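You operate a simulated robot arm through the tools that you are given. There is no shell and no other tool.

You are at the controls of a simulated robot arm. One attempt, no reset.

JOB
Wipe the smudge off the checker reflector and check the beam again.
Fine: switch off first; use the polishing pad and put it back; then switch on, hold CHECK until PASS shows, switch off. What is to be rubbed or washed off counts as gone when no trace of it is left.

Only the result counts: the job must be done as asked and must still hold three seconds after the hand-in. Knocking over, shifting, dropping, spilling or breaking anything else fails it.

ROBOT AND FRAMES
A 6-joint arm with a four-finger gripper, fixed in place. Base frame: the origin is on the floor under the middle of its stand, x ahead of it, y to its left, z up. Units: mm, rad, N and s.
It reaches about 1012 mm from its shoulder. Its first joint turns from -2.897 to 2.897 rad. Payload 3.43 kg.
Tool frame: the origin (TCP) lies between the finger pads and is the grasp point; the fingertips stand 30 mm ahead of it; z points along the fingers, y is the line along which they close. The gripper opens to 120 mm; its body begins 85 mm behind the TCP.
Orientation is that of the tool frame in the base frame, as [roll, pitch, yaw] about the fixed x, y, z axes, in that order (R = Rz(yaw) Ry(pitch) Rx(roll)). With the fingers straight down and closing along the base's y, the tool's x points along the base's -x, its y along +y and its z along -z.

CONTROLS
- The arm moves only by the tool play_rows. Its argument "increments" is a list of rows, each a list of 7 numbers: the gripper command, from -1 (fully open) to 1 (shut), values between in proportion, then the shift along the base's x, y, z in units of 20 mm (1.0 is 20 mm), then the turn, a rotation vector about the base's x, y, z in units of 8 degrees (1.0 is 8 degrees). In form: [[grip, dx, dy, dz, rx, ry, rz], ...]. A call has 1 to 20 rows; each row shifts and turns the commanded pose from where the row before left it. A call with a number of a shift or a turn outside -1 to 1 is refused whole. A row lasts 0.2 s, in which the tool goes at most 50 mm and 0.15 rad; a call with a longer step from one row to the next is refused whole, and so is a gripper value outside its range. A pose out of reach is approached as far as the arm can. The call stops where the force on the tool passes 70 N (or 10 N more than at its start, if that is more) or the arm is blocked; 0.2 s more then pass. Each finger travels about 136.2 mm/s and halts on what it meets, pressing with about 40 N; the grip force reading is that of the motor and also rises with nothing between the fingers. The clock runs only during rows and for 0.2 s after the last one: add rows that do not move to give the fingers time. The reply holds the time, the measured pose of the TCP, the force on the tool along the base axes, the opening and the grip force, in the units named above and with some noise, with the torque about the TCP (base axes, N m) and any sound that the robot's microphone picked up.
- Cameras (640 x 400 px; columns grow to the right, rows downward): "scene" is fixed at [221.5, -500.9, 1818.5]; the picture's right is [0.46, -0.89, 0.00], its down [-0.57, -0.30, -0.77] and it looks along [0.68, 0.36, -0.64] (base axes); focal length 330 px, centre (320, 200). "wrist" rides on the gripper at [72, -17, -120] in the tool frame; the picture's right is [0.23, 0.97, 0.00], its down [-0.81, 0.19, -0.55] and it looks along [-0.54, 0.13, 0.83] (tool axes); focal length 275 px, centre (320, 200). There is no depth. A picture from a camera that has moved, and an enlarged one, comes with that camera's place and axes in the base frame and with its lens.
- capture(camera): a new picture of that camera. The clock stands still meanwhile.
- enlarge(camera, box): a new picture of the part [left, top, right, bottom] of that camera's present view, enlarged. The clock stands still meanwhile.
- close_job(): hands the job in; it is judged then, once.

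Nothing tells you positions but the pictures and the camera data. Unless the task says otherwise, let go and move clear before handing in.

The tools are called as name(argument=value, ...) on one line, values as JSON. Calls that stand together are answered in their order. play_rows: Moves the arm, as the interface text tells. Its arguments: {"type":"object","properties":{"increments":{"type":"array","items":{"type":"array","items":{"type":"number"}}}},"required":["increments"]} The other tools are called the same way: capture (camera) takes a picture; enlarge (camera, box) takes an enlarged picture of a part of a camera's view; close_job () hands the job in.

At the start:

```text
clock: 0.0
tool_pos: [577.8, -56.9, 1439.0]
tcp_rot: [-3.141, 0.0, -3.14]
wrist_force: [-0.2, 1.1, -0.3]
ft_torque: [-0.01, 0.03, -0.02]
grip_width: 119.9
gripper_force: 0.0
```

scene: 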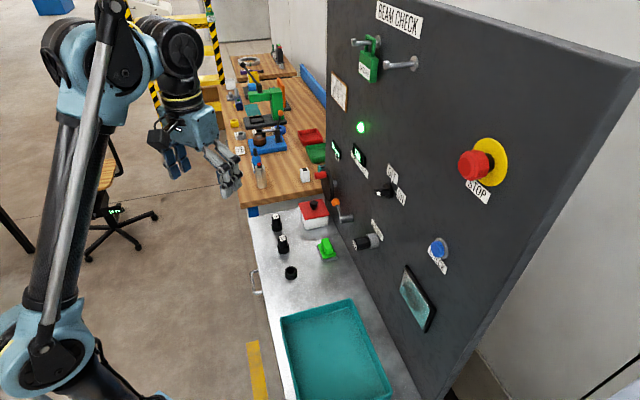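
wrist: 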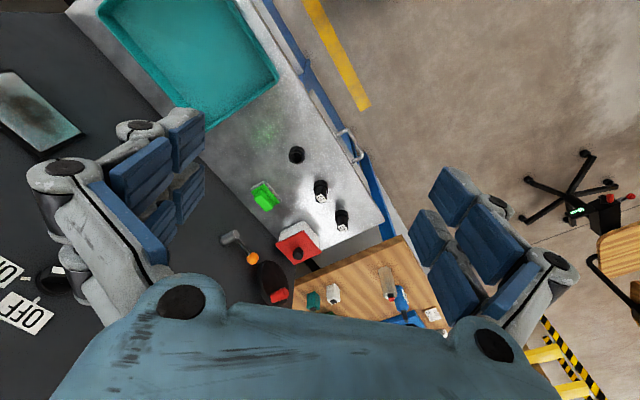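

I see a dark upright panel titled BEAM CHECK with a switch, lamps, a STOP button, a blue button and a dark plate, and below it a metal bench with small objects. I will look closer before moving anything.

enlarge(camera="scene", box=[320, 0, 480, 100])

enlarge(camera="scene", box=[320, 100, 480, 200])

enlarge(camera="scene", box=[320, 170, 480, 270])

enlarge(camera="scene", box=[360, 230, 520, 330])

enlarge(camera="scene", box=[240, 180, 400, 280])

enlarge(camera="scene", box=[220, 80, 380, 180])

```text
4.00 times, centred on (400, 50) of scene
camera zoom: at [221.5, -500.9, 1818.5], right [0.46, -0.89, 0.0], down [-0.57, -0.3, -0.77], along [0.68, 0.36, -0.64], focal length 1318 px, centre (0, 800)
```

zoom: 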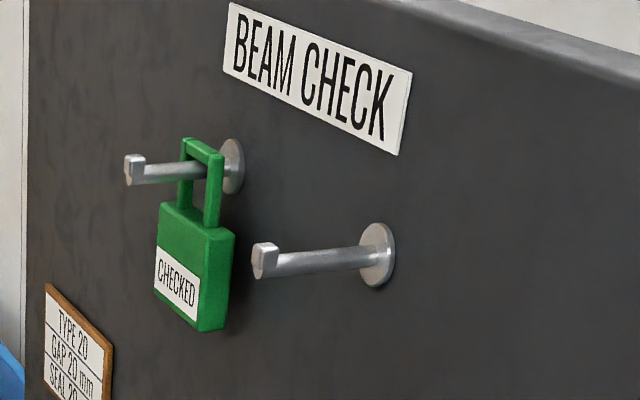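

```text
4.00 times, centred on (400, 150) of scene
camera zoom: at [221.5, -500.9, 1818.5], right [0.46, -0.89, 0.0], down [-0.57, -0.3, -0.77], along [0.68, 0.36, -0.64], focal length 1318 px, centre (0, 400)
```

zoom: 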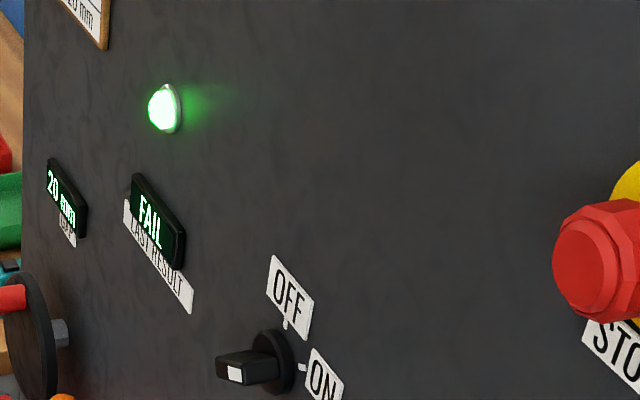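

```text
4.00 times, centred on (400, 220) of scene
camera zoom: at [221.5, -500.9, 1818.5], right [0.46, -0.89, 0.0], down [-0.57, -0.3, -0.77], along [0.68, 0.36, -0.64], focal length 1318 px, centre (0, 120)
```

zoom: 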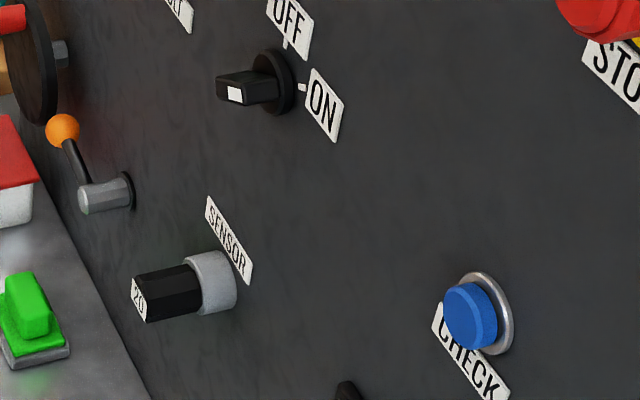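

```text
4.00 times, centred on (440, 280) of scene
camera zoom: at [221.5, -500.9, 1818.5], right [0.46, -0.89, 0.0], down [-0.57, -0.3, -0.77], along [0.68, 0.36, -0.64], focal length 1318 px, centre (-160, -120)
```

zoom: 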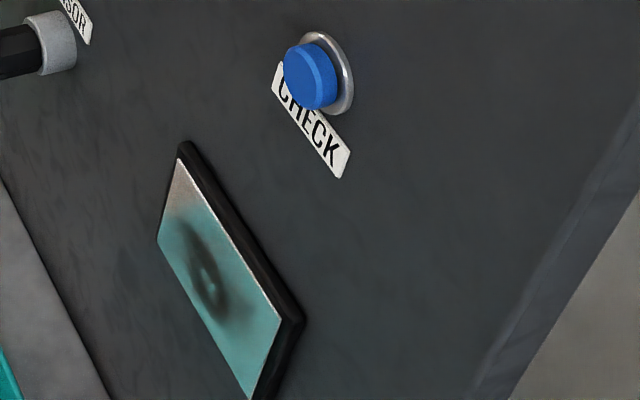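

```text
4.00 times, centred on (320, 230) of scene
camera zoom: at [221.5, -500.9, 1818.5], right [0.46, -0.89, 0.0], down [-0.57, -0.3, -0.77], along [0.68, 0.36, -0.64], focal length 1318 px, centre (320, 80)
```

zoom: 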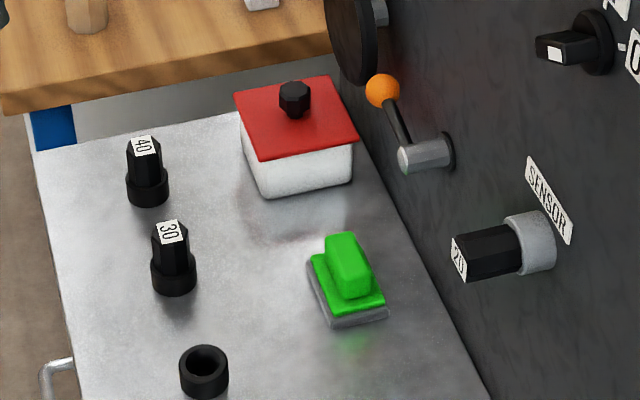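

```text
4.00 times, centred on (300, 130) of scene
camera zoom: at [221.5, -500.9, 1818.5], right [0.46, -0.89, 0.0], down [-0.57, -0.3, -0.77], along [0.68, 0.36, -0.64], focal length 1318 px, centre (400, 480)
```

zoom: 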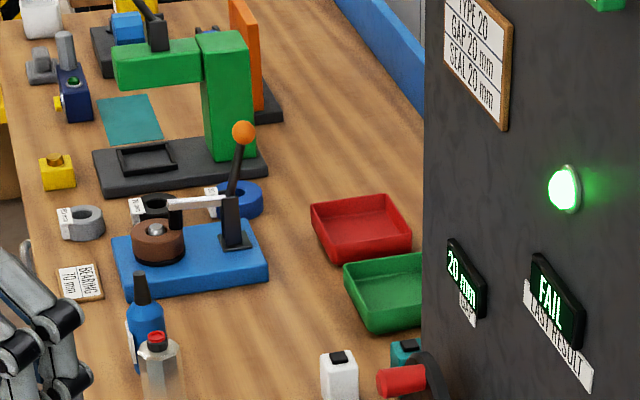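

The panel seems to stand at about 45 degrees to the base axes, with the bench in front of it. I will take closer wrist views so that I can triangulate the parts.

enlarge(camera="wrist", box=[0, 50, 160, 150])

enlarge(camera="wrist", box=[0, 230, 160, 330])

enlarge(camera="wrist", box=[200, 120, 360, 220])

enlarge(camera="wrist", box=[200, 200, 360, 300])

```text
4.00 times, centred on (80, 100) of wrist
camera zoom: at [505.0, -75.4, 1559.2], right [-0.23, 0.97, 0.0], down [0.81, 0.19, 0.55], along [0.54, 0.13, -0.83], focal length 1101 px, centre (1280, 600)
```

zoom: 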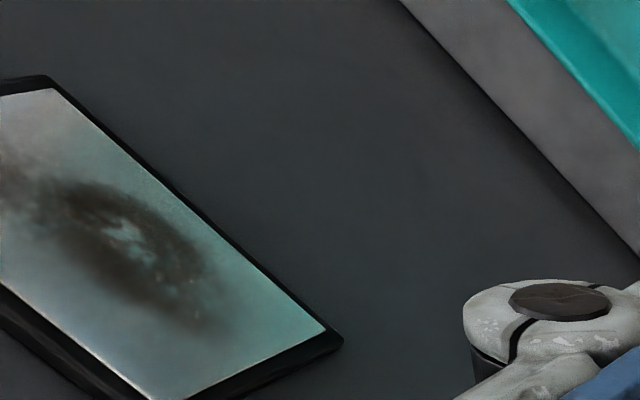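

```text
4.00 times, centred on (80, 280) of wrist
camera zoom: at [505.0, -75.4, 1559.2], right [-0.23, 0.97, 0.0], down [0.81, 0.19, 0.55], along [0.54, 0.13, -0.83], focal length 1101 px, centre (1280, -120)
```

zoom: 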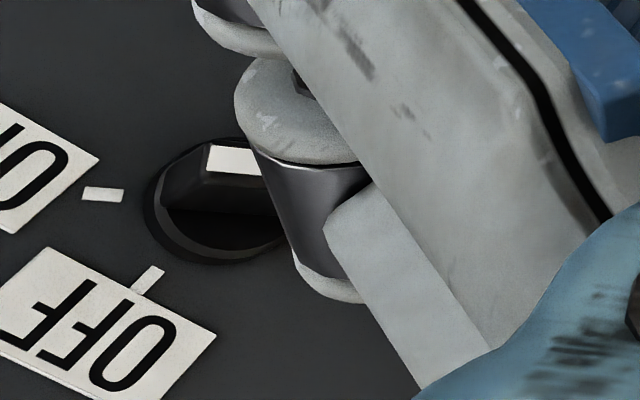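

```text
4.00 times, centred on (280, 170) of wrist
camera zoom: at [505.0, -75.4, 1559.2], right [-0.23, 0.97, 0.0], down [0.81, 0.19, 0.55], along [0.54, 0.13, -0.83], focal length 1101 px, centre (480, 320)
```

zoom: 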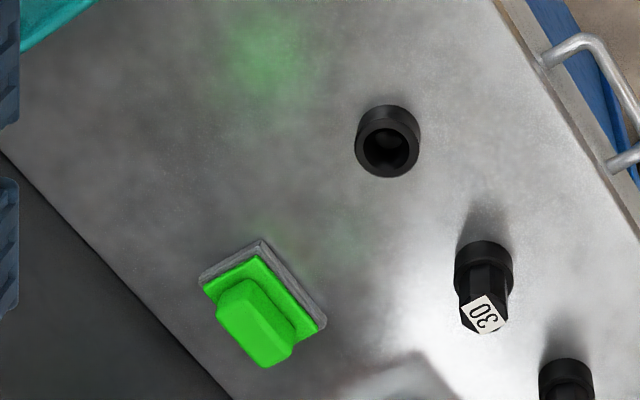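

```text
4.00 times, centred on (280, 250) of wrist
camera zoom: at [505.0, -75.4, 1559.2], right [-0.23, 0.97, 0.0], down [0.81, 0.19, 0.55], along [0.54, 0.13, -0.83], focal length 1101 px, centre (480, 0)
```

zoom: 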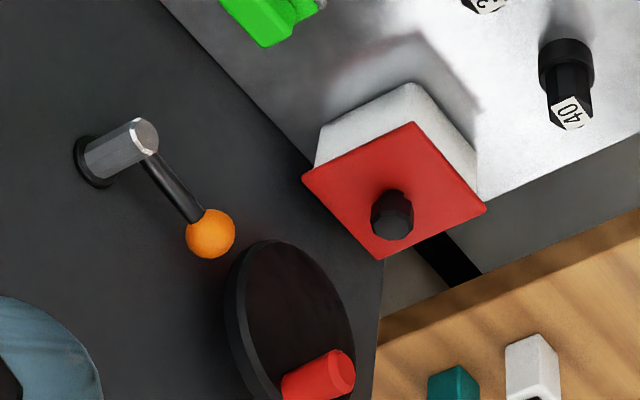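

The panel plane is about 876 mm from the base axis along (0.707, -0.707), with the switch near (876, -363, 1315), the reflector near (721, -497, 1148) and CHECK near (703, -508, 1345). I will turn the tool in free space to face the panel and get a better view.

play_rows(increments=[[-1, 0, 0, 0, -0.816, -0.338, 0.338], [-1, 0, 0, 0, -0.816, -0.338, 0.338], [-1, 0, 0, 0, -0.816, -0.338, 0.338], [-1, 0, 0, 0, -0.816, -0.338, 0.338], [-1, 0, 0, 0, -0.816, -0.338, 0.338], [-1, 0, 0, 0, -0.816, -0.338, 0.338], [-1, 0, 0, 0, -0.816, -0.338, 0.338], [-1, 0, 0, 0, -0.816, -0.338, 0.338], [-1, 0, 0, 0, -0.816, -0.338, 0.338], [-1, 0, 0, 0, -0.816, -0.338, 0.338], [-1, 0, 0, 0, -0.816, -0.338, 0.338], [-1, 0, 0, 0, -0.816, -0.338, 0.338], [-1, 0, 0, 0, -0.816, -0.338, 0.338], [-1, 0, 0, 0, 0, 0, 0]])

capture(camera="wrist")

capture(camera="scene")

```text
clock: 3.0
tool_pos: [560.7, -60.9, 1446.0]
tcp_rot: [-1.571, 0.0, -2.346]
wrist_force: [0.4, 0.0, -0.6]
ft_torque: [0.0, -0.03, -0.03]
grip_width: 119.8
gripper_force: 0.0
```

```text
taken
camera wrist: at [423.2, -27.6, 1462.9], right [-0.16, -0.16, -0.97], down [0.17, 0.97, -0.19], along [0.97, -0.2, -0.13], focal length 275 px, centre (320, 200)
```

wrist: 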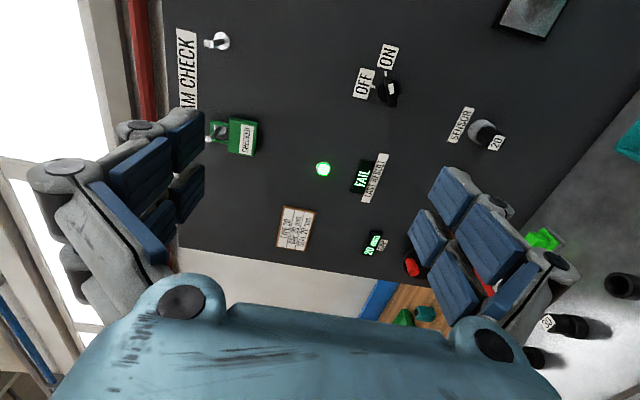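

```text
taken
```

scene: 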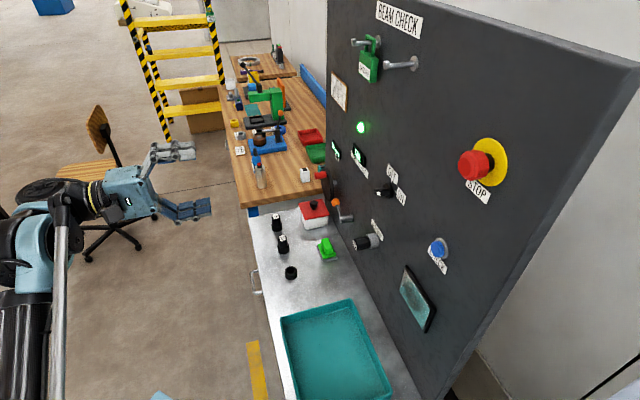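

The tool now faces the panel and the wrist view shows the switch, displays and sensor. I will enlarge the switch and hold a still row to see whether the pose settles.

enlarge(camera="wrist", box=[340, 30, 420, 130])

enlarge(camera="wrist", box=[260, 140, 420, 270])

play_rows(increments=[[-1, 0, 0, 0, 0, 0, 0], [-1, 0, 0, 0, 0, 0, 0]])

```text
4.00 times, centred on (380, 80) of wrist
camera zoom: at [423.2, -27.6, 1462.9], right [-0.16, -0.16, -0.97], down [0.17, 0.97, -0.19], along [0.97, -0.2, -0.13], focal length 1101 px, centre (80, 680)
```

zoom: 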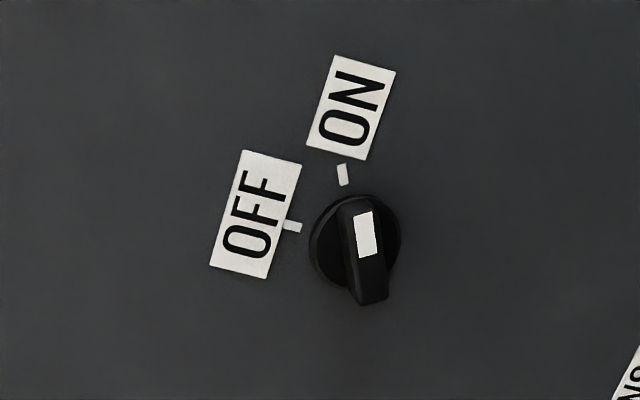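

```text
3.08 times, centred on (340, 205) of wrist
camera zoom: at [423.2, -27.6, 1462.9], right [-0.16, -0.16, -0.97], down [0.17, 0.97, -0.19], along [0.97, -0.2, -0.13], focal length 847 px, centre (258, 185)
```

zoom: 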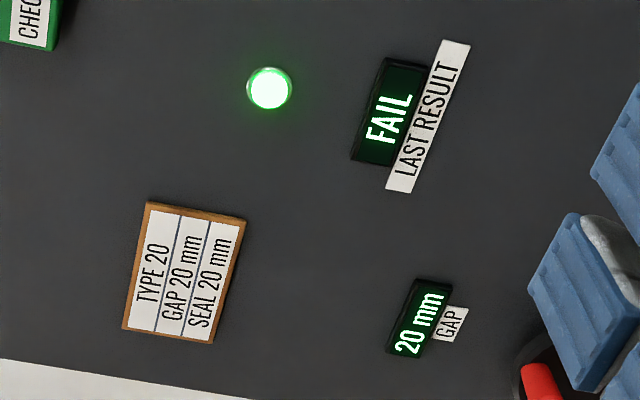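

```text
clock: 3.6
tool_pos: [560.6, -61.0, 1447.0]
tcp_rot: [-1.574, -0.002, -2.345]
wrist_force: [0.2, -0.9, 0.2]
ft_torque: [0.0, -0.02, 0.04]
grip_width: 119.8
gripper_force: 0.0
```

The switch bar points at ON, which sits about 30° above horizontal, and OFF is straight up, so it needs about 60° anticlockwise. I want to see the shape of the fingers before planning grips.

enlarge(camera="scene", box=[80, 120, 240, 240])

enlarge(camera="wrist", box=[0, 90, 320, 290])

enlarge(camera="wrist", box=[380, 140, 640, 340])

enlarge(camera="wrist", box=[440, 80, 540, 180])

```text
3.33 times, centred on (160, 180) of scene
camera zoom: at [221.5, -500.9, 1818.5], right [0.46, -0.89, 0.0], down [-0.57, -0.3, -0.77], along [0.68, 0.36, -0.64], focal length 1098 px, centre (853, 267)
```

zoom: 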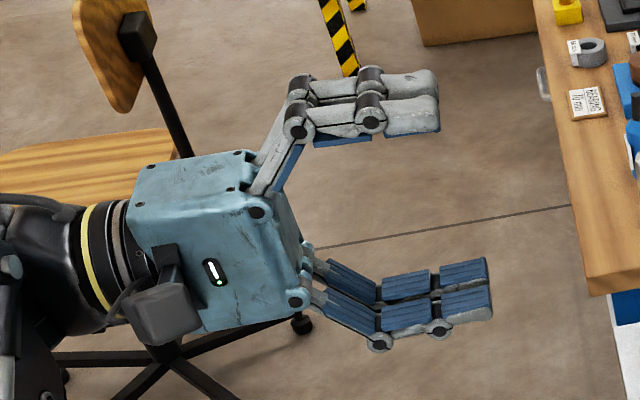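

```text
2.00 times, centred on (160, 190) of wrist
camera zoom: at [423.1, -27.6, 1463.0], right [-0.16, -0.16, -0.97], down [0.17, 0.97, -0.19], along [0.97, -0.2, -0.13], focal length 551 px, centre (640, 220)
```

zoom: 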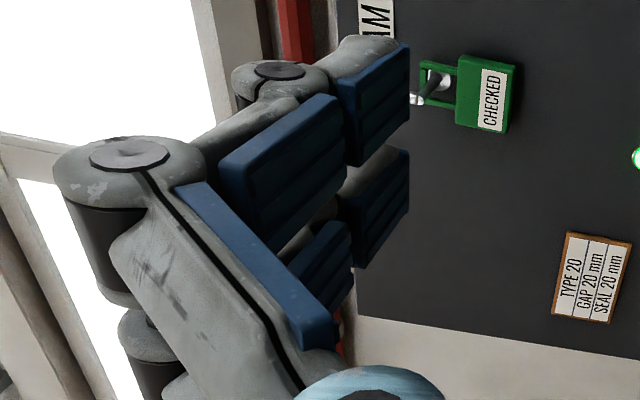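

```text
2.00 times, centred on (510, 240) of wrist
camera zoom: at [423.1, -27.6, 1463.0], right [-0.16, -0.16, -0.97], down [0.17, 0.97, -0.19], along [0.97, -0.2, -0.13], focal length 551 px, centre (-60, 120)
```

zoom: 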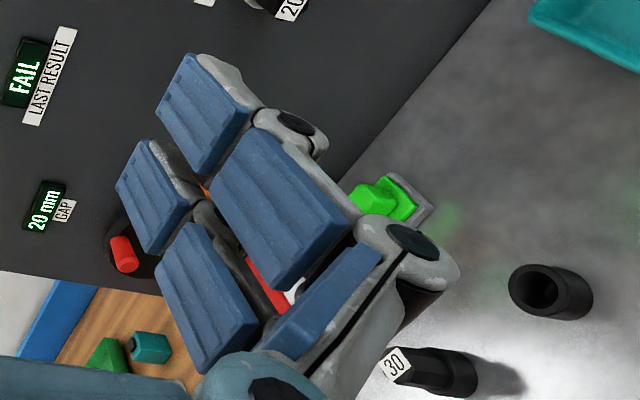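

```text
4.00 times, centred on (490, 130) of wrist
camera zoom: at [423.1, -27.6, 1463.0], right [-0.16, -0.16, -0.97], down [0.17, 0.97, -0.19], along [0.97, -0.2, -0.13], focal length 1101 px, centre (-360, 480)
```

zoom: 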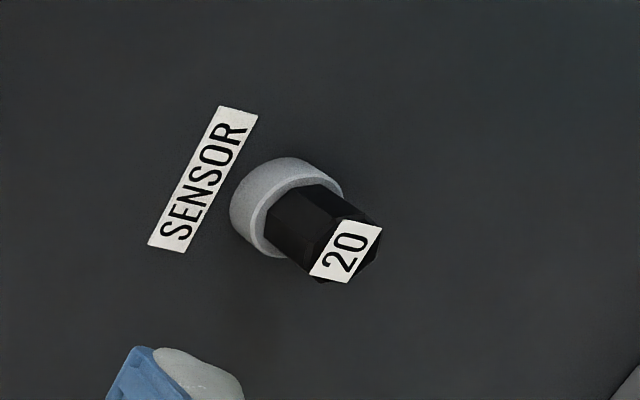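

The switch centre works out to about (882, -357, 1307), with its bar standing out 36 mm from the panel. I will roll the tool 30° to line up with the bar and move to a standoff in front of it.

play_rows(increments=[[-1, 0.95, -0.85, -0.55, -0.663, 0.663, 0], [-1, 0.95, -0.85, -0.55, -0.663, 0.663, 0], [-1, 0.95, -0.85, -0.55, -0.663, 0.663, 0], [-1, 0.95, -0.85, -0.55, -0.663, 0.663, 0], [-1, 0.95, -0.85, -0.6, 0, 0, 0], [-0.5, 0.95, -0.85, -0.6, 0, 0, 0], [-0.3, 0.95, -0.85, -0.6, 0, 0, 0], [-0.3, 0.95, -0.85, -0.6, 0, 0, 0], [-0.3, 0.95, -0.85, -0.6, 0, 0, 0], [-0.3, 0.95, -0.85, -0.6, 0, 0, 0], [-0.3, 0.95, -0.85, -0.6, 0, 0, 0], [-0.3, 0, 0, 0, 0, 0, 0], [-0.3, 0, 0, 0, 0, 0, 0]])

capture(camera="wrist")

capture(camera="scene")

```text
clock: 6.4
tool_pos: [769.7, -244.2, 1316.4]
tcp_rot: [-1.578, -0.523, -2.344]
wrist_force: [-0.8, 0.1, -0.7]
ft_torque: [-0.01, -0.03, -0.02]
grip_width: 78.1
gripper_force: 0.1
```

```text
taken
camera wrist: at [645.7, -198.4, 1368.0], right [-0.48, -0.49, -0.73], down [0.03, 0.82, -0.57], along [0.87, -0.3, -0.38], focal length 275 px, centre (320, 200)
```

wrist: 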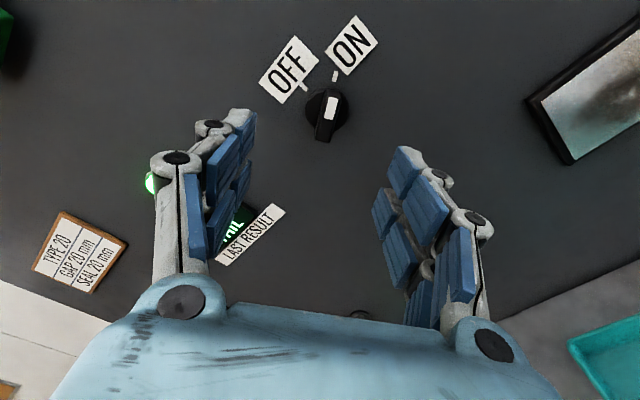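

```text
taken
```

scene: 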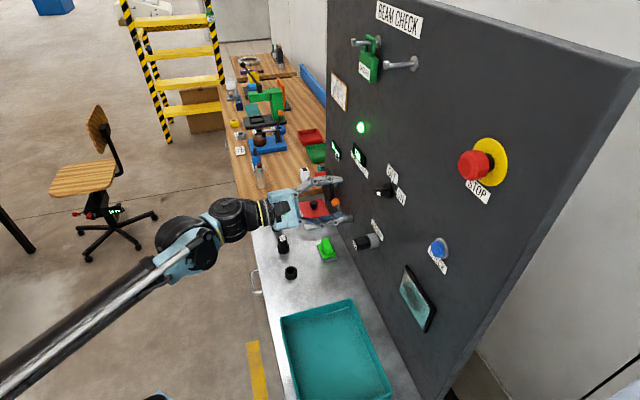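

The tool is about 60 mm short of the switch and rolled 30° as planned. I will refine the switch position from this closer view.

enlarge(camera="wrist", box=[260, 30, 400, 150])

enlarge(camera="scene", box=[270, 150, 430, 250])

```text
3.33 times, centred on (330, 90) of wrist
camera zoom: at [645.7, -198.4, 1368.0], right [-0.48, -0.49, -0.73], down [0.03, 0.82, -0.57], along [0.87, -0.3, -0.38], focal length 918 px, centre (287, 567)
```

zoom: 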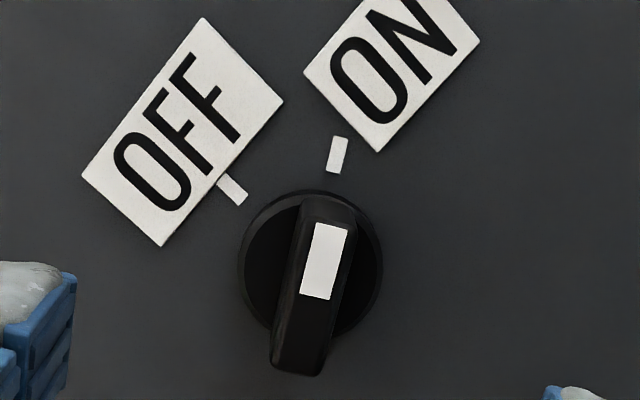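

```text
4.00 times, centred on (350, 200) of scene
camera zoom: at [221.5, -500.9, 1818.5], right [0.46, -0.89, 0.0], down [-0.57, -0.3, -0.77], along [0.68, 0.36, -0.64], focal length 1318 px, centre (200, 200)
```

zoom: 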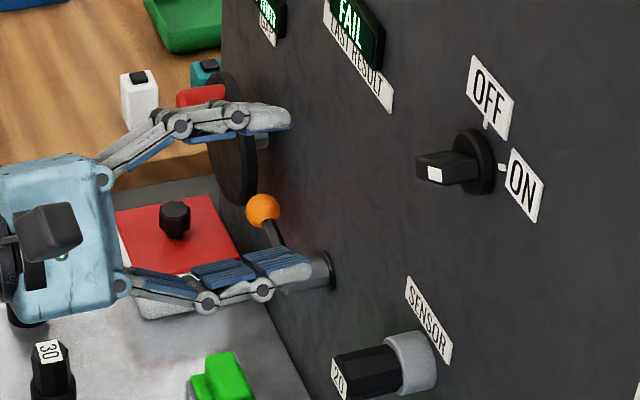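

From this view the switch centre is about 7 mm off the tool axis, so I will correct sideways and advance to put the fingertips around the bar while staying about 20 mm off the panel.

play_rows(increments=[[-0.3, -0.145, -0.145, -0.26, 0, 0, 0], [-0.3, 0.7, -0.69, -0.01, 0, 0, 0], [-0.3, 0.7, -0.69, -0.01, 0, 0, 0], [-0.3, 0.7, -0.69, -0.01, 0, 0, 0], [-0.3, 0.7, -0.69, -0.01, 0, 0, 0], [-0.3, 0, 0, 0, 0, 0, 0], [-0.3, 0, 0, 0, 0, 0, 0]])

capture(camera="wrist")

enlarge(camera="scene", box=[300, 140, 460, 240])

```text
clock: 8.0
tool_pos: [822.9, -301.5, 1310.6]
tcp_rot: [-1.58, -0.524, -2.345]
wrist_force: [0.1, 0.1, 0.3]
ft_torque: [0.01, 0.02, 0.02]
grip_width: 77.9
gripper_force: 0.1
```

```text
taken
camera wrist: at [697.4, -256.5, 1360.5], right [-0.48, -0.49, -0.73], down [0.03, 0.82, -0.57], along [0.87, -0.3, -0.39], focal length 275 px, centre (320, 200)
```

wrist: 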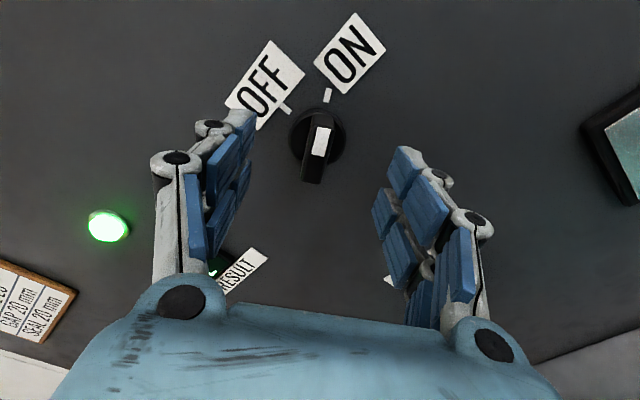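

```text
4.00 times, centred on (380, 190) of scene
camera zoom: at [221.5, -500.9, 1818.5], right [0.46, -0.89, 0.0], down [-0.57, -0.3, -0.77], along [0.68, 0.36, -0.64], focal length 1318 px, centre (80, 240)
```

zoom: 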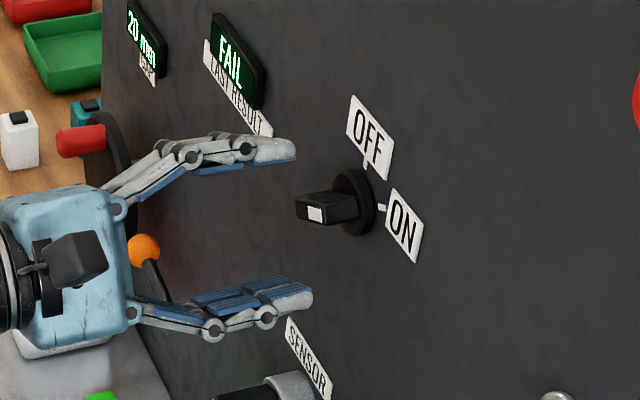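

The fingertips are just short of the bar and it is centred between the fingers to within a few millimetres. I will advance about 31 mm and close on it.

play_rows(increments=[[-0.3, 0.615, -0.478, 0, 0, 0, 0], [-0.3, 0.615, -0.478, 0, 0, 0, 0], [-0.3, 0, 0, 0, 0, 0, 0], [0.2, 0, 0, 0, 0, 0, 0], [0.6, 0, 0, 0, 0, 0, 0], [1, 0, 0, 0, 0, 0, 0], [1, 0, 0, 0, 0, 0, 0], [1, 0, 0, 0, 0, 0, 0]])

capture(camera="wrist")

enlarge(camera="scene", box=[300, 140, 460, 240])

```text
clock: 9.8
tool_pos: [844.9, -322.2, 1310.4]
tcp_rot: [-1.58, -0.523, -2.344]
wrist_force: [-22.4, 3.4, -42.1]
ft_torque: [0.53, 0.58, -1.06]
grip_width: 14.6
gripper_force: 44.6
```

```text
taken
camera wrist: at [720.8, -276.8, 1361.5], right [-0.49, -0.48, -0.73], down [0.03, 0.82, -0.57], along [0.87, -0.3, -0.39], focal length 275 px, centre (320, 200)
```

wrist: 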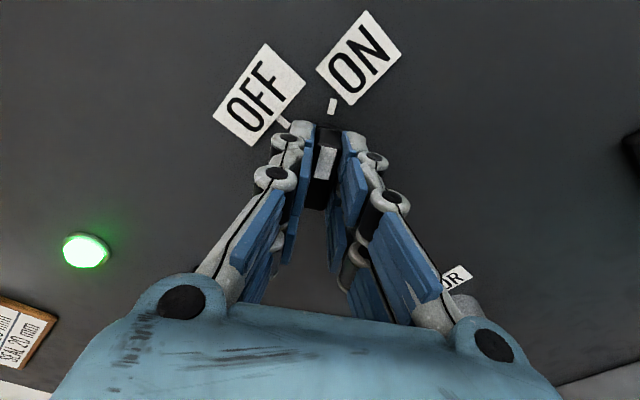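

```text
4.00 times, centred on (380, 190) of scene
camera zoom: at [221.5, -500.9, 1818.5], right [0.46, -0.89, 0.0], down [-0.57, -0.3, -0.77], along [0.68, 0.36, -0.64], focal length 1318 px, centre (80, 240)
```

zoom: 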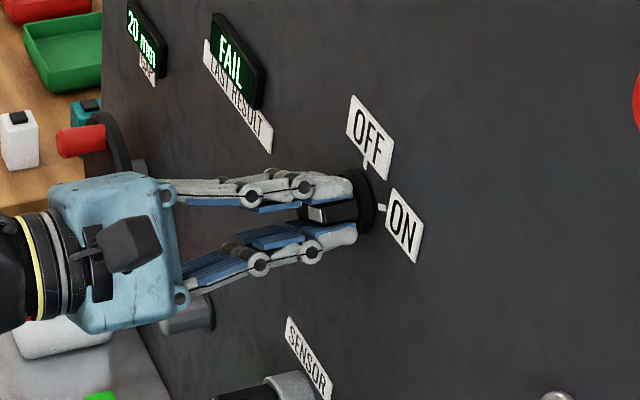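

The bar is gripped at 14.6 mm, but the tool feels about 43 N sideways along its own y, so the switch sits a little in that direction. I will ease the tool that way to relieve the force.

play_rows(increments=[[1, -0.035, -0.035, -0.087, 0, 0, 0], [1, 0, 0, 0, 0, 0, 0]])

```text
clock: 10.4
tool_pos: [845.6, -322.0, 1310.3]
tcp_rot: [-1.577, -0.523, -2.342]
wrist_force: [-9.4, 3.1, -12.3]
ft_torque: [0.01, 0.0, -0.64]
grip_width: 14.8
gripper_force: 45.1
```

The side force is down to about 13 N. I will trim a little more and then turn the switch 60° anticlockwise towards OFF.

play_rows(increments=[[1, -0.014, -0.014, -0.035, 0, 0, 0], [1, 0, 0, 0, -0.53, 0.53, 0], [1, 0, 0, 0, -0.53, 0.53, 0], [1, 0, 0, 0, -0.53, 0.53, 0], [1, 0, 0, 0, -0.53, 0.53, 0], [1, 0, 0, 0, -0.53, 0.53, 0], [1, 0, 0, 0, 0, 0, 0]])

capture(camera="wrist")

```text
clock: 12.0
tool_pos: [845.2, -321.7, 1310.4]
tcp_rot: [-1.59, -1.049, -2.336]
wrist_force: [12.2, -1.4, 45.9]
ft_torque: [-0.89, -0.89, 0.12]
grip_width: 15.1
gripper_force: 45.0
```

```text
taken
camera wrist: at [744.0, -253.2, 1381.1], right [-0.68, -0.68, -0.29], down [-0.23, 0.56, -0.79], along [0.7, -0.47, -0.54], focal length 275 px, centre (320, 200)
```

wrist: 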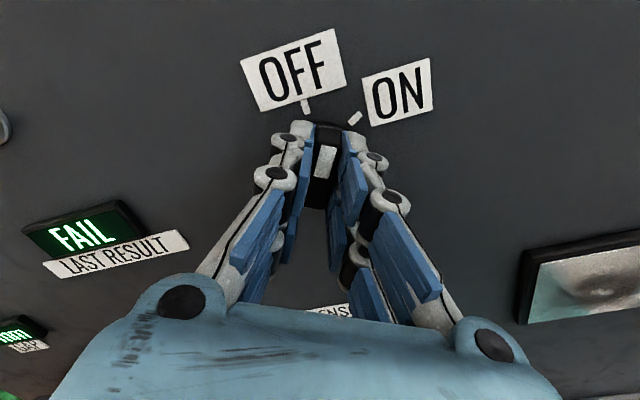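

The switch has turned about 30° with the gripper, and the tool now feels about 46 N upward. I will relieve that by moving up slightly, then continue the turn.

play_rows(increments=[[1, 0.03, 0, 0.12, 0, 0, 0], [1, 0, 0, 0, 0, 0, 0]])

```text
clock: 12.6
tool_pos: [844.8, -322.1, 1309.4]
tcp_rot: [-1.593, -1.045, -2.334]
wrist_force: [-28.3, 20.7, -28.9]
ft_torque: [0.56, 0.56, -0.19]
grip_width: 14.9
gripper_force: 44.7
```

play_rows(increments=[[1, -0.025, 0.025, -0.045, 0, 0, 0], [1, 0, 0, 0, 0, 0, 0]])

```text
clock: 13.2
tool_pos: [846.5, -321.9, 1311.0]
tcp_rot: [-1.592, -1.046, -2.336]
wrist_force: [-34.1, 9.7, -33.6]
ft_torque: [0.72, 0.67, -0.52]
grip_width: 14.9
gripper_force: 44.8
```

The forces stay low but do not settle exactly; I will ease a little further down and back.

play_rows(increments=[[1, -0.04, 0.01, -0.05, 0, 0, 0], [1, 0, 0, 0, 0, 0, 0]])

```text
clock: 13.8
tool_pos: [845.8, -322.4, 1309.1]
tcp_rot: [-1.593, -1.049, -2.333]
wrist_force: [-12.8, 0.8, -13.2]
ft_torque: [-0.45, -0.46, -0.83]
grip_width: 15.2
gripper_force: 44.5
```

Forces are now around 18 N, so I will carry on with the remaining 30° of the turn in small steps.

play_rows(increments=[[1, 0, 0, 0, -0.4, 0.4, 0], [1, 0, 0, 0, -0.4, 0.4, 0], [1, 0, 0, 0, -0.4, 0.4, 0], [1, 0, 0, 0, -0.4, 0.4, 0], [1, 0, 0, 0, 0, 0, 0]])

capture(camera="wrist")

```text
clock: 15.0
tool_pos: [846.0, -322.7, 1310.0]
tcp_rot: [-1.626, -1.362, -2.302]
wrist_force: [10.5, -7.1, 24.1]
ft_torque: [0.08, 0.14, 0.28]
grip_width: 15.1
gripper_force: 45.3
```

```text
taken
camera wrist: at [760.7, -237.3, 1384.6], right [-0.71, -0.71, 0.03], down [-0.41, 0.38, -0.83], along [0.58, -0.59, -0.56], focal length 275 px, centre (320, 200)
```

wrist: 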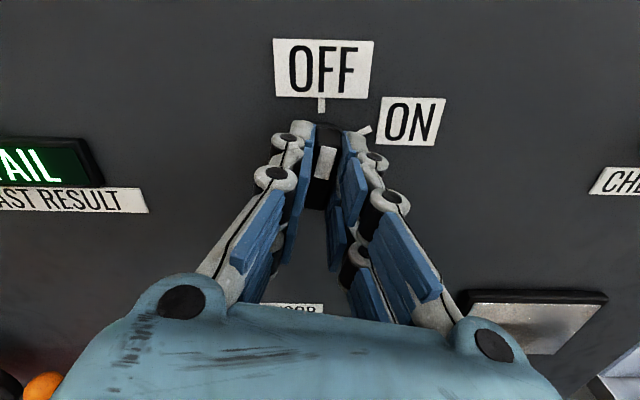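

The bar is about 12° short of OFF. I will finish the turn with a slight overshoot.

play_rows(increments=[[1, 0, 0, 0, -0.4, 0.4, 0], [1, 0, 0, 0, -0.4, 0.4, 0], [1, 0, 0, 0, -0.3, 0.3, 0], [1, 0, 0, 0, 0, 0, 0]])

capture(camera="wrist")

enlarge(camera="scene", box=[300, 100, 460, 220])

```text
clock: 16.0
tool_pos: [845.1, -321.6, 1309.2]
tcp_rot: [2.442, -1.553, -0.086]
wrist_force: [18.2, -9.9, 29.8]
ft_torque: [-0.17, -0.82, 0.18]
grip_width: 14.6
gripper_force: 45.1
```

```text
taken
camera wrist: at [771.7, -225.7, 1381.9], right [-0.68, -0.69, 0.24], down [-0.54, 0.26, -0.8], along [0.49, -0.68, -0.55], focal length 275 px, centre (320, 200)
```

wrist: 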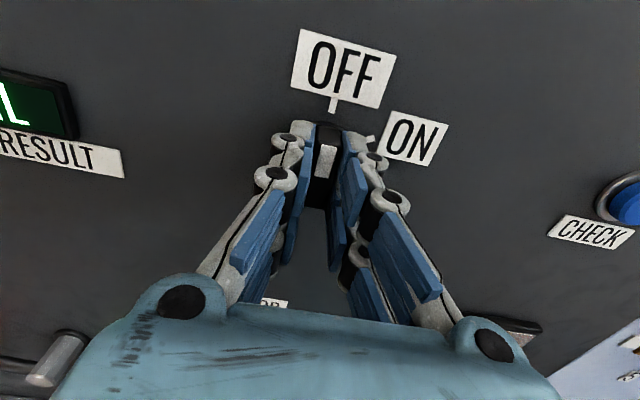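

```text
3.33 times, centred on (380, 160) of scene
camera zoom: at [221.5, -500.9, 1818.5], right [0.46, -0.89, 0.0], down [-0.57, -0.3, -0.77], along [0.68, 0.36, -0.64], focal length 1098 px, centre (120, 333)
```

zoom: 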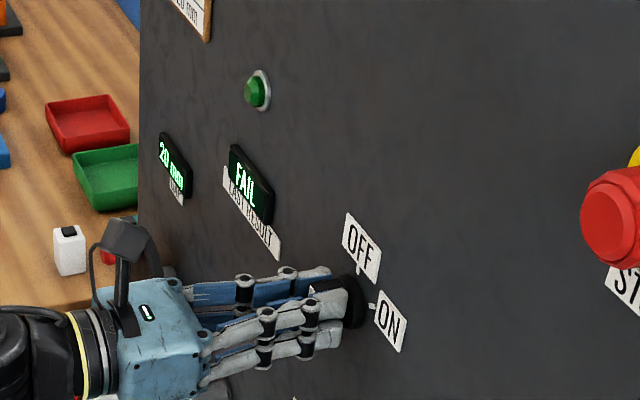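

The green lamp has gone out, so the checker is off. I will open the fingers and back straight away from the panel, then check the switch.

play_rows(increments=[[0.5, 0, 0, 0, 0, 0, 0], [0, 0, 0, 0, 0, 0, 0], [-0.3, 0, 0, 0, 0, 0, 0], [-0.3, -0.35, 0.35, 0, 0, 0, 0], [-0.3, -0.7, 0.7, 0, 0, 0, 0], [-0.3, -0.7, 0.7, 0, 0, 0, 0], [-0.3, -0.7, 0.7, 0, 0, 0, 0], [-0.3, -0.7, 0.7, 0, 0, 0, 0], [-0.3, 0, 0, 0, 0, 0, 0]])

capture(camera="wrist")

capture(camera="scene")

```text
clock: 18.0
tool_pos: [783.1, -259.4, 1310.8]
tcp_rot: [2.463, -1.558, -0.108]
wrist_force: [0.8, -0.3, -0.2]
ft_torque: [0.03, 0.02, 0.01]
grip_width: 78.0
gripper_force: 0.0
```

```text
taken
camera wrist: at [708.8, -163.5, 1382.9], right [-0.69, -0.69, 0.24], down [-0.54, 0.26, -0.8], along [0.49, -0.68, -0.55], focal length 275 px, centre (320, 200)
```

wrist: 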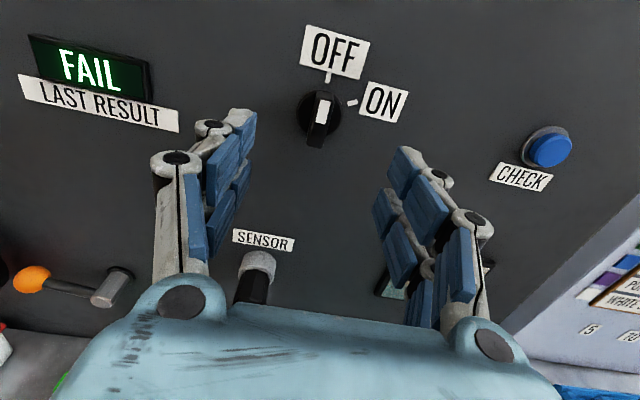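

```text
taken
```

scene: 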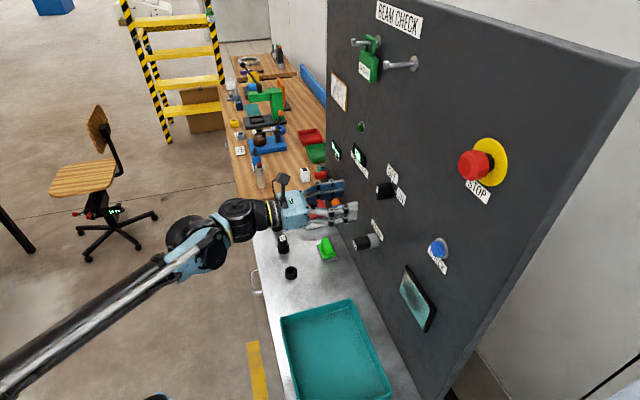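

The switch is at OFF with the lamp dark. There is a colour chart at the far right that may matter for the choice of pad, so I will read it.

enlarge(camera="wrist", box=[540, 200, 640, 380])

enlarge(camera="wrist", box=[280, 10, 420, 160])

enlarge(camera="scene", box=[220, 40, 340, 210])

```text
2.22 times, centred on (590, 290) of wrist
camera zoom: at [708.8, -163.5, 1382.9], right [-0.69, -0.69, 0.24], down [-0.54, 0.26, -0.8], along [0.49, -0.68, -0.55], focal length 612 px, centre (-280, 0)
```

zoom: 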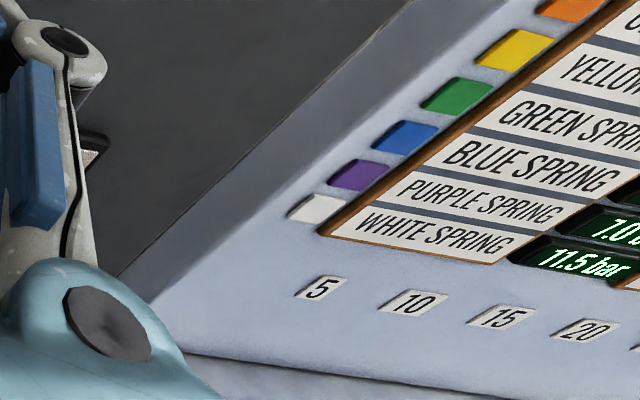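

```text
2.67 times, centred on (350, 85) of wrist
camera zoom: at [708.8, -163.5, 1382.9], right [-0.69, -0.69, 0.24], down [-0.54, 0.26, -0.8], along [0.49, -0.68, -0.55], focal length 734 px, centre (240, 507)
```

zoom: 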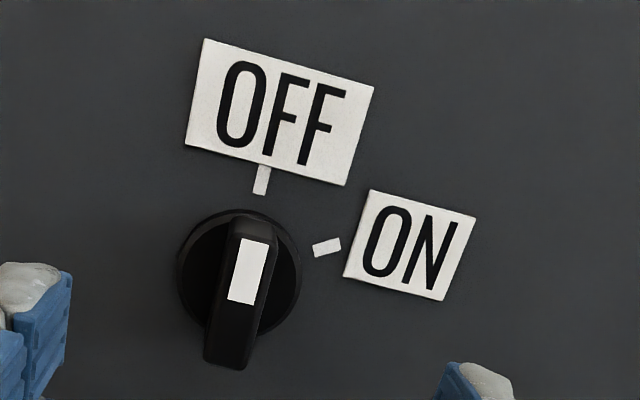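

```text
2.35 times, centred on (280, 125) of scene
camera zoom: at [221.5, -500.9, 1818.5], right [0.46, -0.89, 0.0], down [-0.57, -0.3, -0.77], along [0.68, 0.36, -0.64], focal length 775 px, centre (414, 376)
```

zoom: 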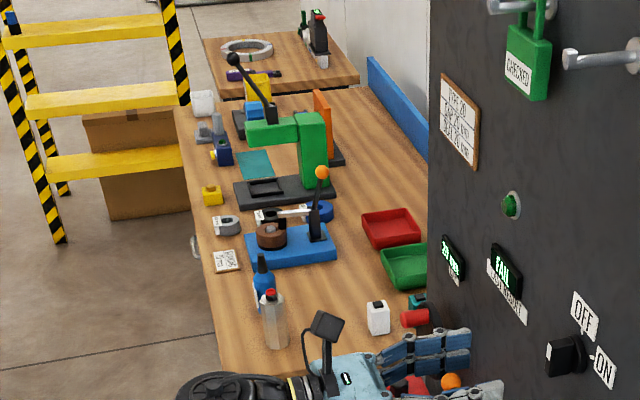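

The chart is for another station and the switch is confirmed OFF. The pad is the green-handled block near (1000, -128, 868), with a lever above it on the panel, so I will approach it leaning 45° from the robot side, first moving to a viewing point.

play_rows(increments=[[-0.3, -0.4, 0.8, -0.1, 0, 0, 0], [-0.3, 0.4, 0.6, -0.9, 0.497, 0.497, 0], [-0.3, 0.5, 0.64, -0.94, 0.497, 0.497, 0], [-0.3, 0.5, 0.64, -0.94, 0.497, 0.497, 0], [-0.3, 0.5, 0.64, -0.94, 0.497, 0.497, 0], [-0.3, 0.5, 0.64, -0.94, 0.497, 0.497, 0], [-0.5, 0.5, 0.64, -0.94, 0.497, 0.497, 0], [-0.6, 0.5, 0.64, -0.94, 0.497, 0.497, 0], [-0.67, 0.5, 0.64, -0.94, 0.497, 0.497, 0], [-0.67, 0.5, 0.64, -0.94, 0, 0, 0], [-0.67, 0.5, 0.64, -0.94, 0, 0, 0], [-0.67, 0, 0, 0, 0, 0, 0]])

capture(camera="wrist")

capture(camera="scene")

```text
clock: 20.6
tool_pos: [872.1, -114.9, 1119.7]
tcp_rot: [3.132, -0.773, -0.773]
wrist_force: [0.4, 0.3, -0.1]
ft_torque: [0.02, 0.01, 0.01]
grip_width: 100.1
gripper_force: 0.0
```

```text
taken
camera wrist: at [860.1, -80.1, 1256.7], right [-0.57, -0.81, 0.17], down [-0.82, 0.54, -0.17], along [0.05, -0.23, -0.97], focal length 275 px, centre (320, 200)
```

wrist: 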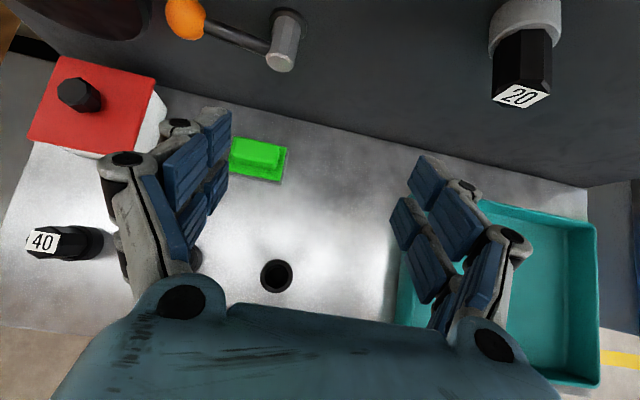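

```text
taken
```

scene: 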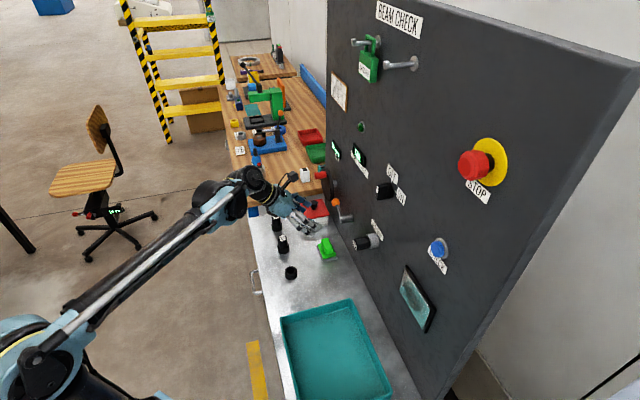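

The wrist camera now looks almost straight down at the bench and the pad is clearly visible near the panel. I will enlarge it to get its exact position and size.

enlarge(camera="wrist", box=[210, 120, 306, 190])

enlarge(camera="scene", box=[290, 220, 370, 280])

```text
5.71 times, centred on (258, 155) of wrist
camera zoom: at [860.1, -80.1, 1256.7], right [-0.57, -0.81, 0.17], down [-0.82, 0.54, -0.17], along [0.05, -0.23, -0.97], focal length 1573 px, centre (674, 457)
```

zoom: 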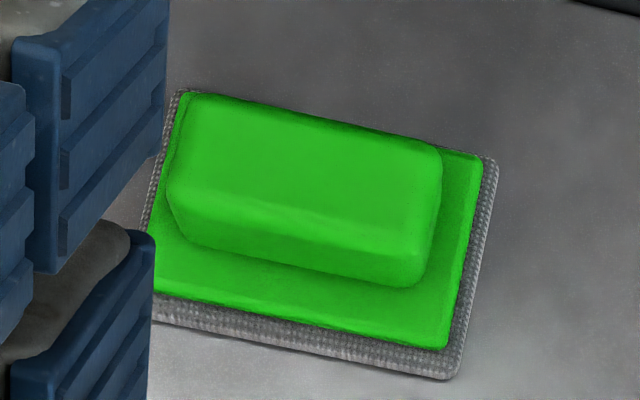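

```text
6.67 times, centred on (330, 250) of scene
camera zoom: at [221.5, -500.9, 1818.5], right [0.46, -0.89, 0.0], down [-0.57, -0.3, -0.77], along [0.68, 0.36, -0.64], focal length 2197 px, centre (253, -133)
```

zoom: 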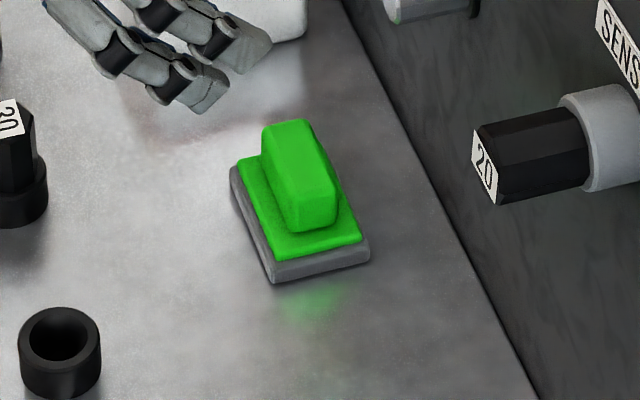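

The pad is about 84 × 60 mm, centred near (980, -132), on a bench at z ≈ 853, with a handle about 62 mm long along the panel and its top at about z 903. I will roll the tool half a turn so the camera ends up on the robot side, which lets me grip at a smaller lean and wipe more comfortably.

play_rows(increments=[[-0.67, 0, 0, 0, 0.482, -0.484, -0.7], [-0.67, 0, 0, 0, 0.482, -0.484, -0.7], [-0.67, 0, 0, 0, 0.482, -0.484, -0.7], [-0.67, 0, 0, 0, 0.482, -0.484, -0.7], [-0.67, 0, 0, 0, 0.482, -0.484, -0.7], [-0.67, 0, 0, 0, 0.482, -0.484, -0.7], [-0.67, 0, 0, 0, 0.482, -0.484, -0.7], [-0.67, 0, 0, 0, 0.482, -0.484, -0.7], [-0.67, 0, 0, 0, 0.482, -0.484, -0.7], [-0.67, 0, 0, 0, 0.482, -0.484, -0.7], [-0.67, 0, 0, 0, 0.482, -0.484, -0.7], [-0.67, 0, 0, 0, 0.482, -0.484, -0.7], [-0.67, 0, 0, 0, 0.482, -0.484, -0.7], [-0.67, 0, 0, 0, 0.482, -0.484, -0.7], [-0.67, 0, 0, 0, 0.482, -0.484, -0.7], [-0.67, 0, 0, 0, 0.482, -0.484, -0.7], [-0.67, 0, 0, 0, 0.482, -0.484, -0.7], [-0.67, 0, 0, 0, 0.482, -0.484, -0.7], [-0.67, 0, 0, 0, 0.482, -0.484, -0.7]])

```text
clock: 24.6
tool_pos: [873.1, -116.6, 1120.2]
tcp_rot: [-2.666, 0.633, 3.067]
wrist_force: [0.1, 0.4, -0.3]
ft_torque: [-0.01, 0.01, 0.01]
grip_width: 100.2
gripper_force: 0.1
```

The half-turn is nearly done and the position holds. I will finish it and reduce the lean to about 25°.

play_rows(increments=[[-0.67, 0, 0, 0, 0.482, -0.484, -0.7], [-0.67, 0, 0, 0, 0.482, -0.484, -0.7], [-0.67, 0, 0, 0, 0.482, -0.484, -0.7], [-0.67, 0, 0, 0, 0.482, -0.484, -0.7], [-0.67, 0, 0, 0, 0.568, 0.568, 0], [-0.67, 0, 0, 0, 0.568, 0.568, 0], [-0.67, 0, 0, 0, 0.568, 0.568, 0], [-0.67, 0, 0, 0, 0, 0, 0]])

capture(camera="wrist")

capture(camera="scene")

```text
clock: 26.4
tool_pos: [872.1, -116.3, 1119.8]
tcp_rot: [-3.138, 0.434, 2.367]
wrist_force: [0.3, -0.4, 0.1]
ft_torque: [0.04, -0.01, -0.03]
grip_width: 100.2
gripper_force: 0.2
```

```text
taken
camera wrist: at [776.8, -47.7, 1199.3], right [0.53, 0.84, -0.1], down [0.5, -0.21, 0.84], along [0.68, -0.5, -0.53], focal length 275 px, centre (320, 200)
```

wrist: 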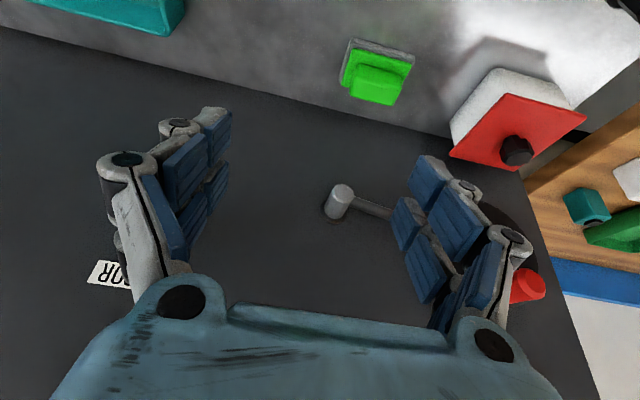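

```text
taken
```

scene: 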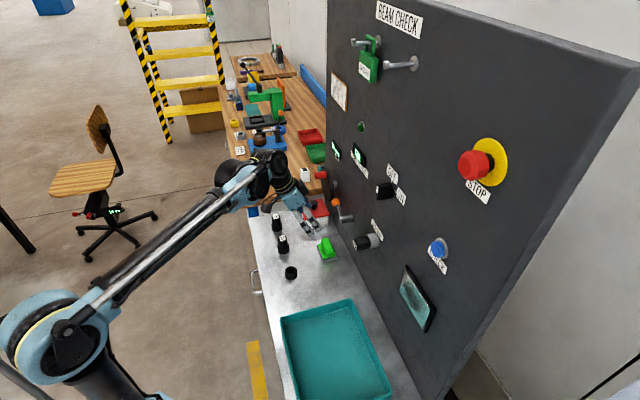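

The tool now leans about 25° with the camera on the robot side and the pad in view. I will enlarge it once more to pin down the handle centre before descending.

enlarge(camera="wrist", box=[320, 20, 440, 120])

enlarge(camera="scene", box=[280, 170, 380, 280])

```text
4.00 times, centred on (380, 70) of wrist
camera zoom: at [776.8, -47.7, 1199.3], right [0.53, 0.84, -0.1], down [0.5, -0.21, 0.84], along [0.68, -0.5, -0.53], focal length 1101 px, centre (80, 720)
```

zoom: 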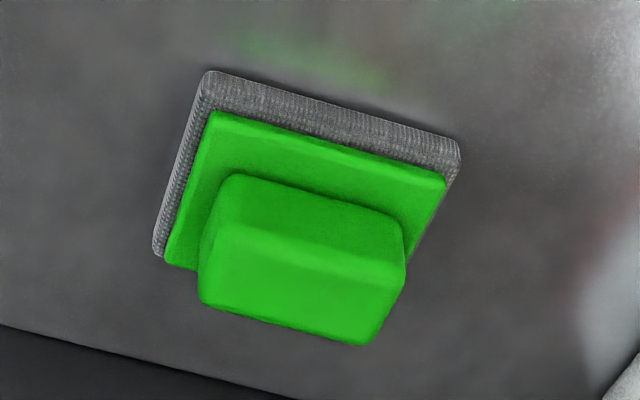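

```text
3.64 times, centred on (330, 225) of scene
camera zoom: at [221.5, -500.9, 1818.5], right [0.46, -0.89, 0.0], down [-0.57, -0.3, -0.77], along [0.68, 0.36, -0.64], focal length 1198 px, centre (284, 109)
```

zoom: 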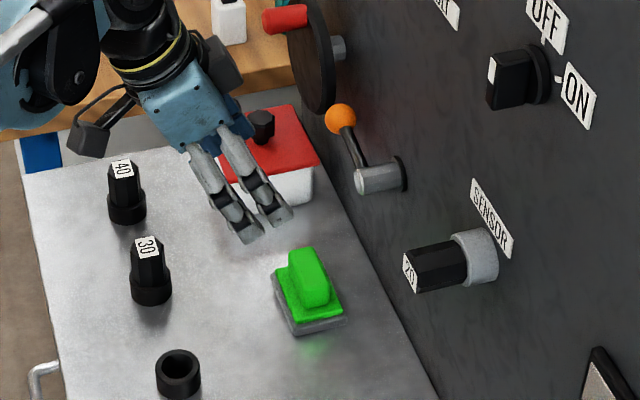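

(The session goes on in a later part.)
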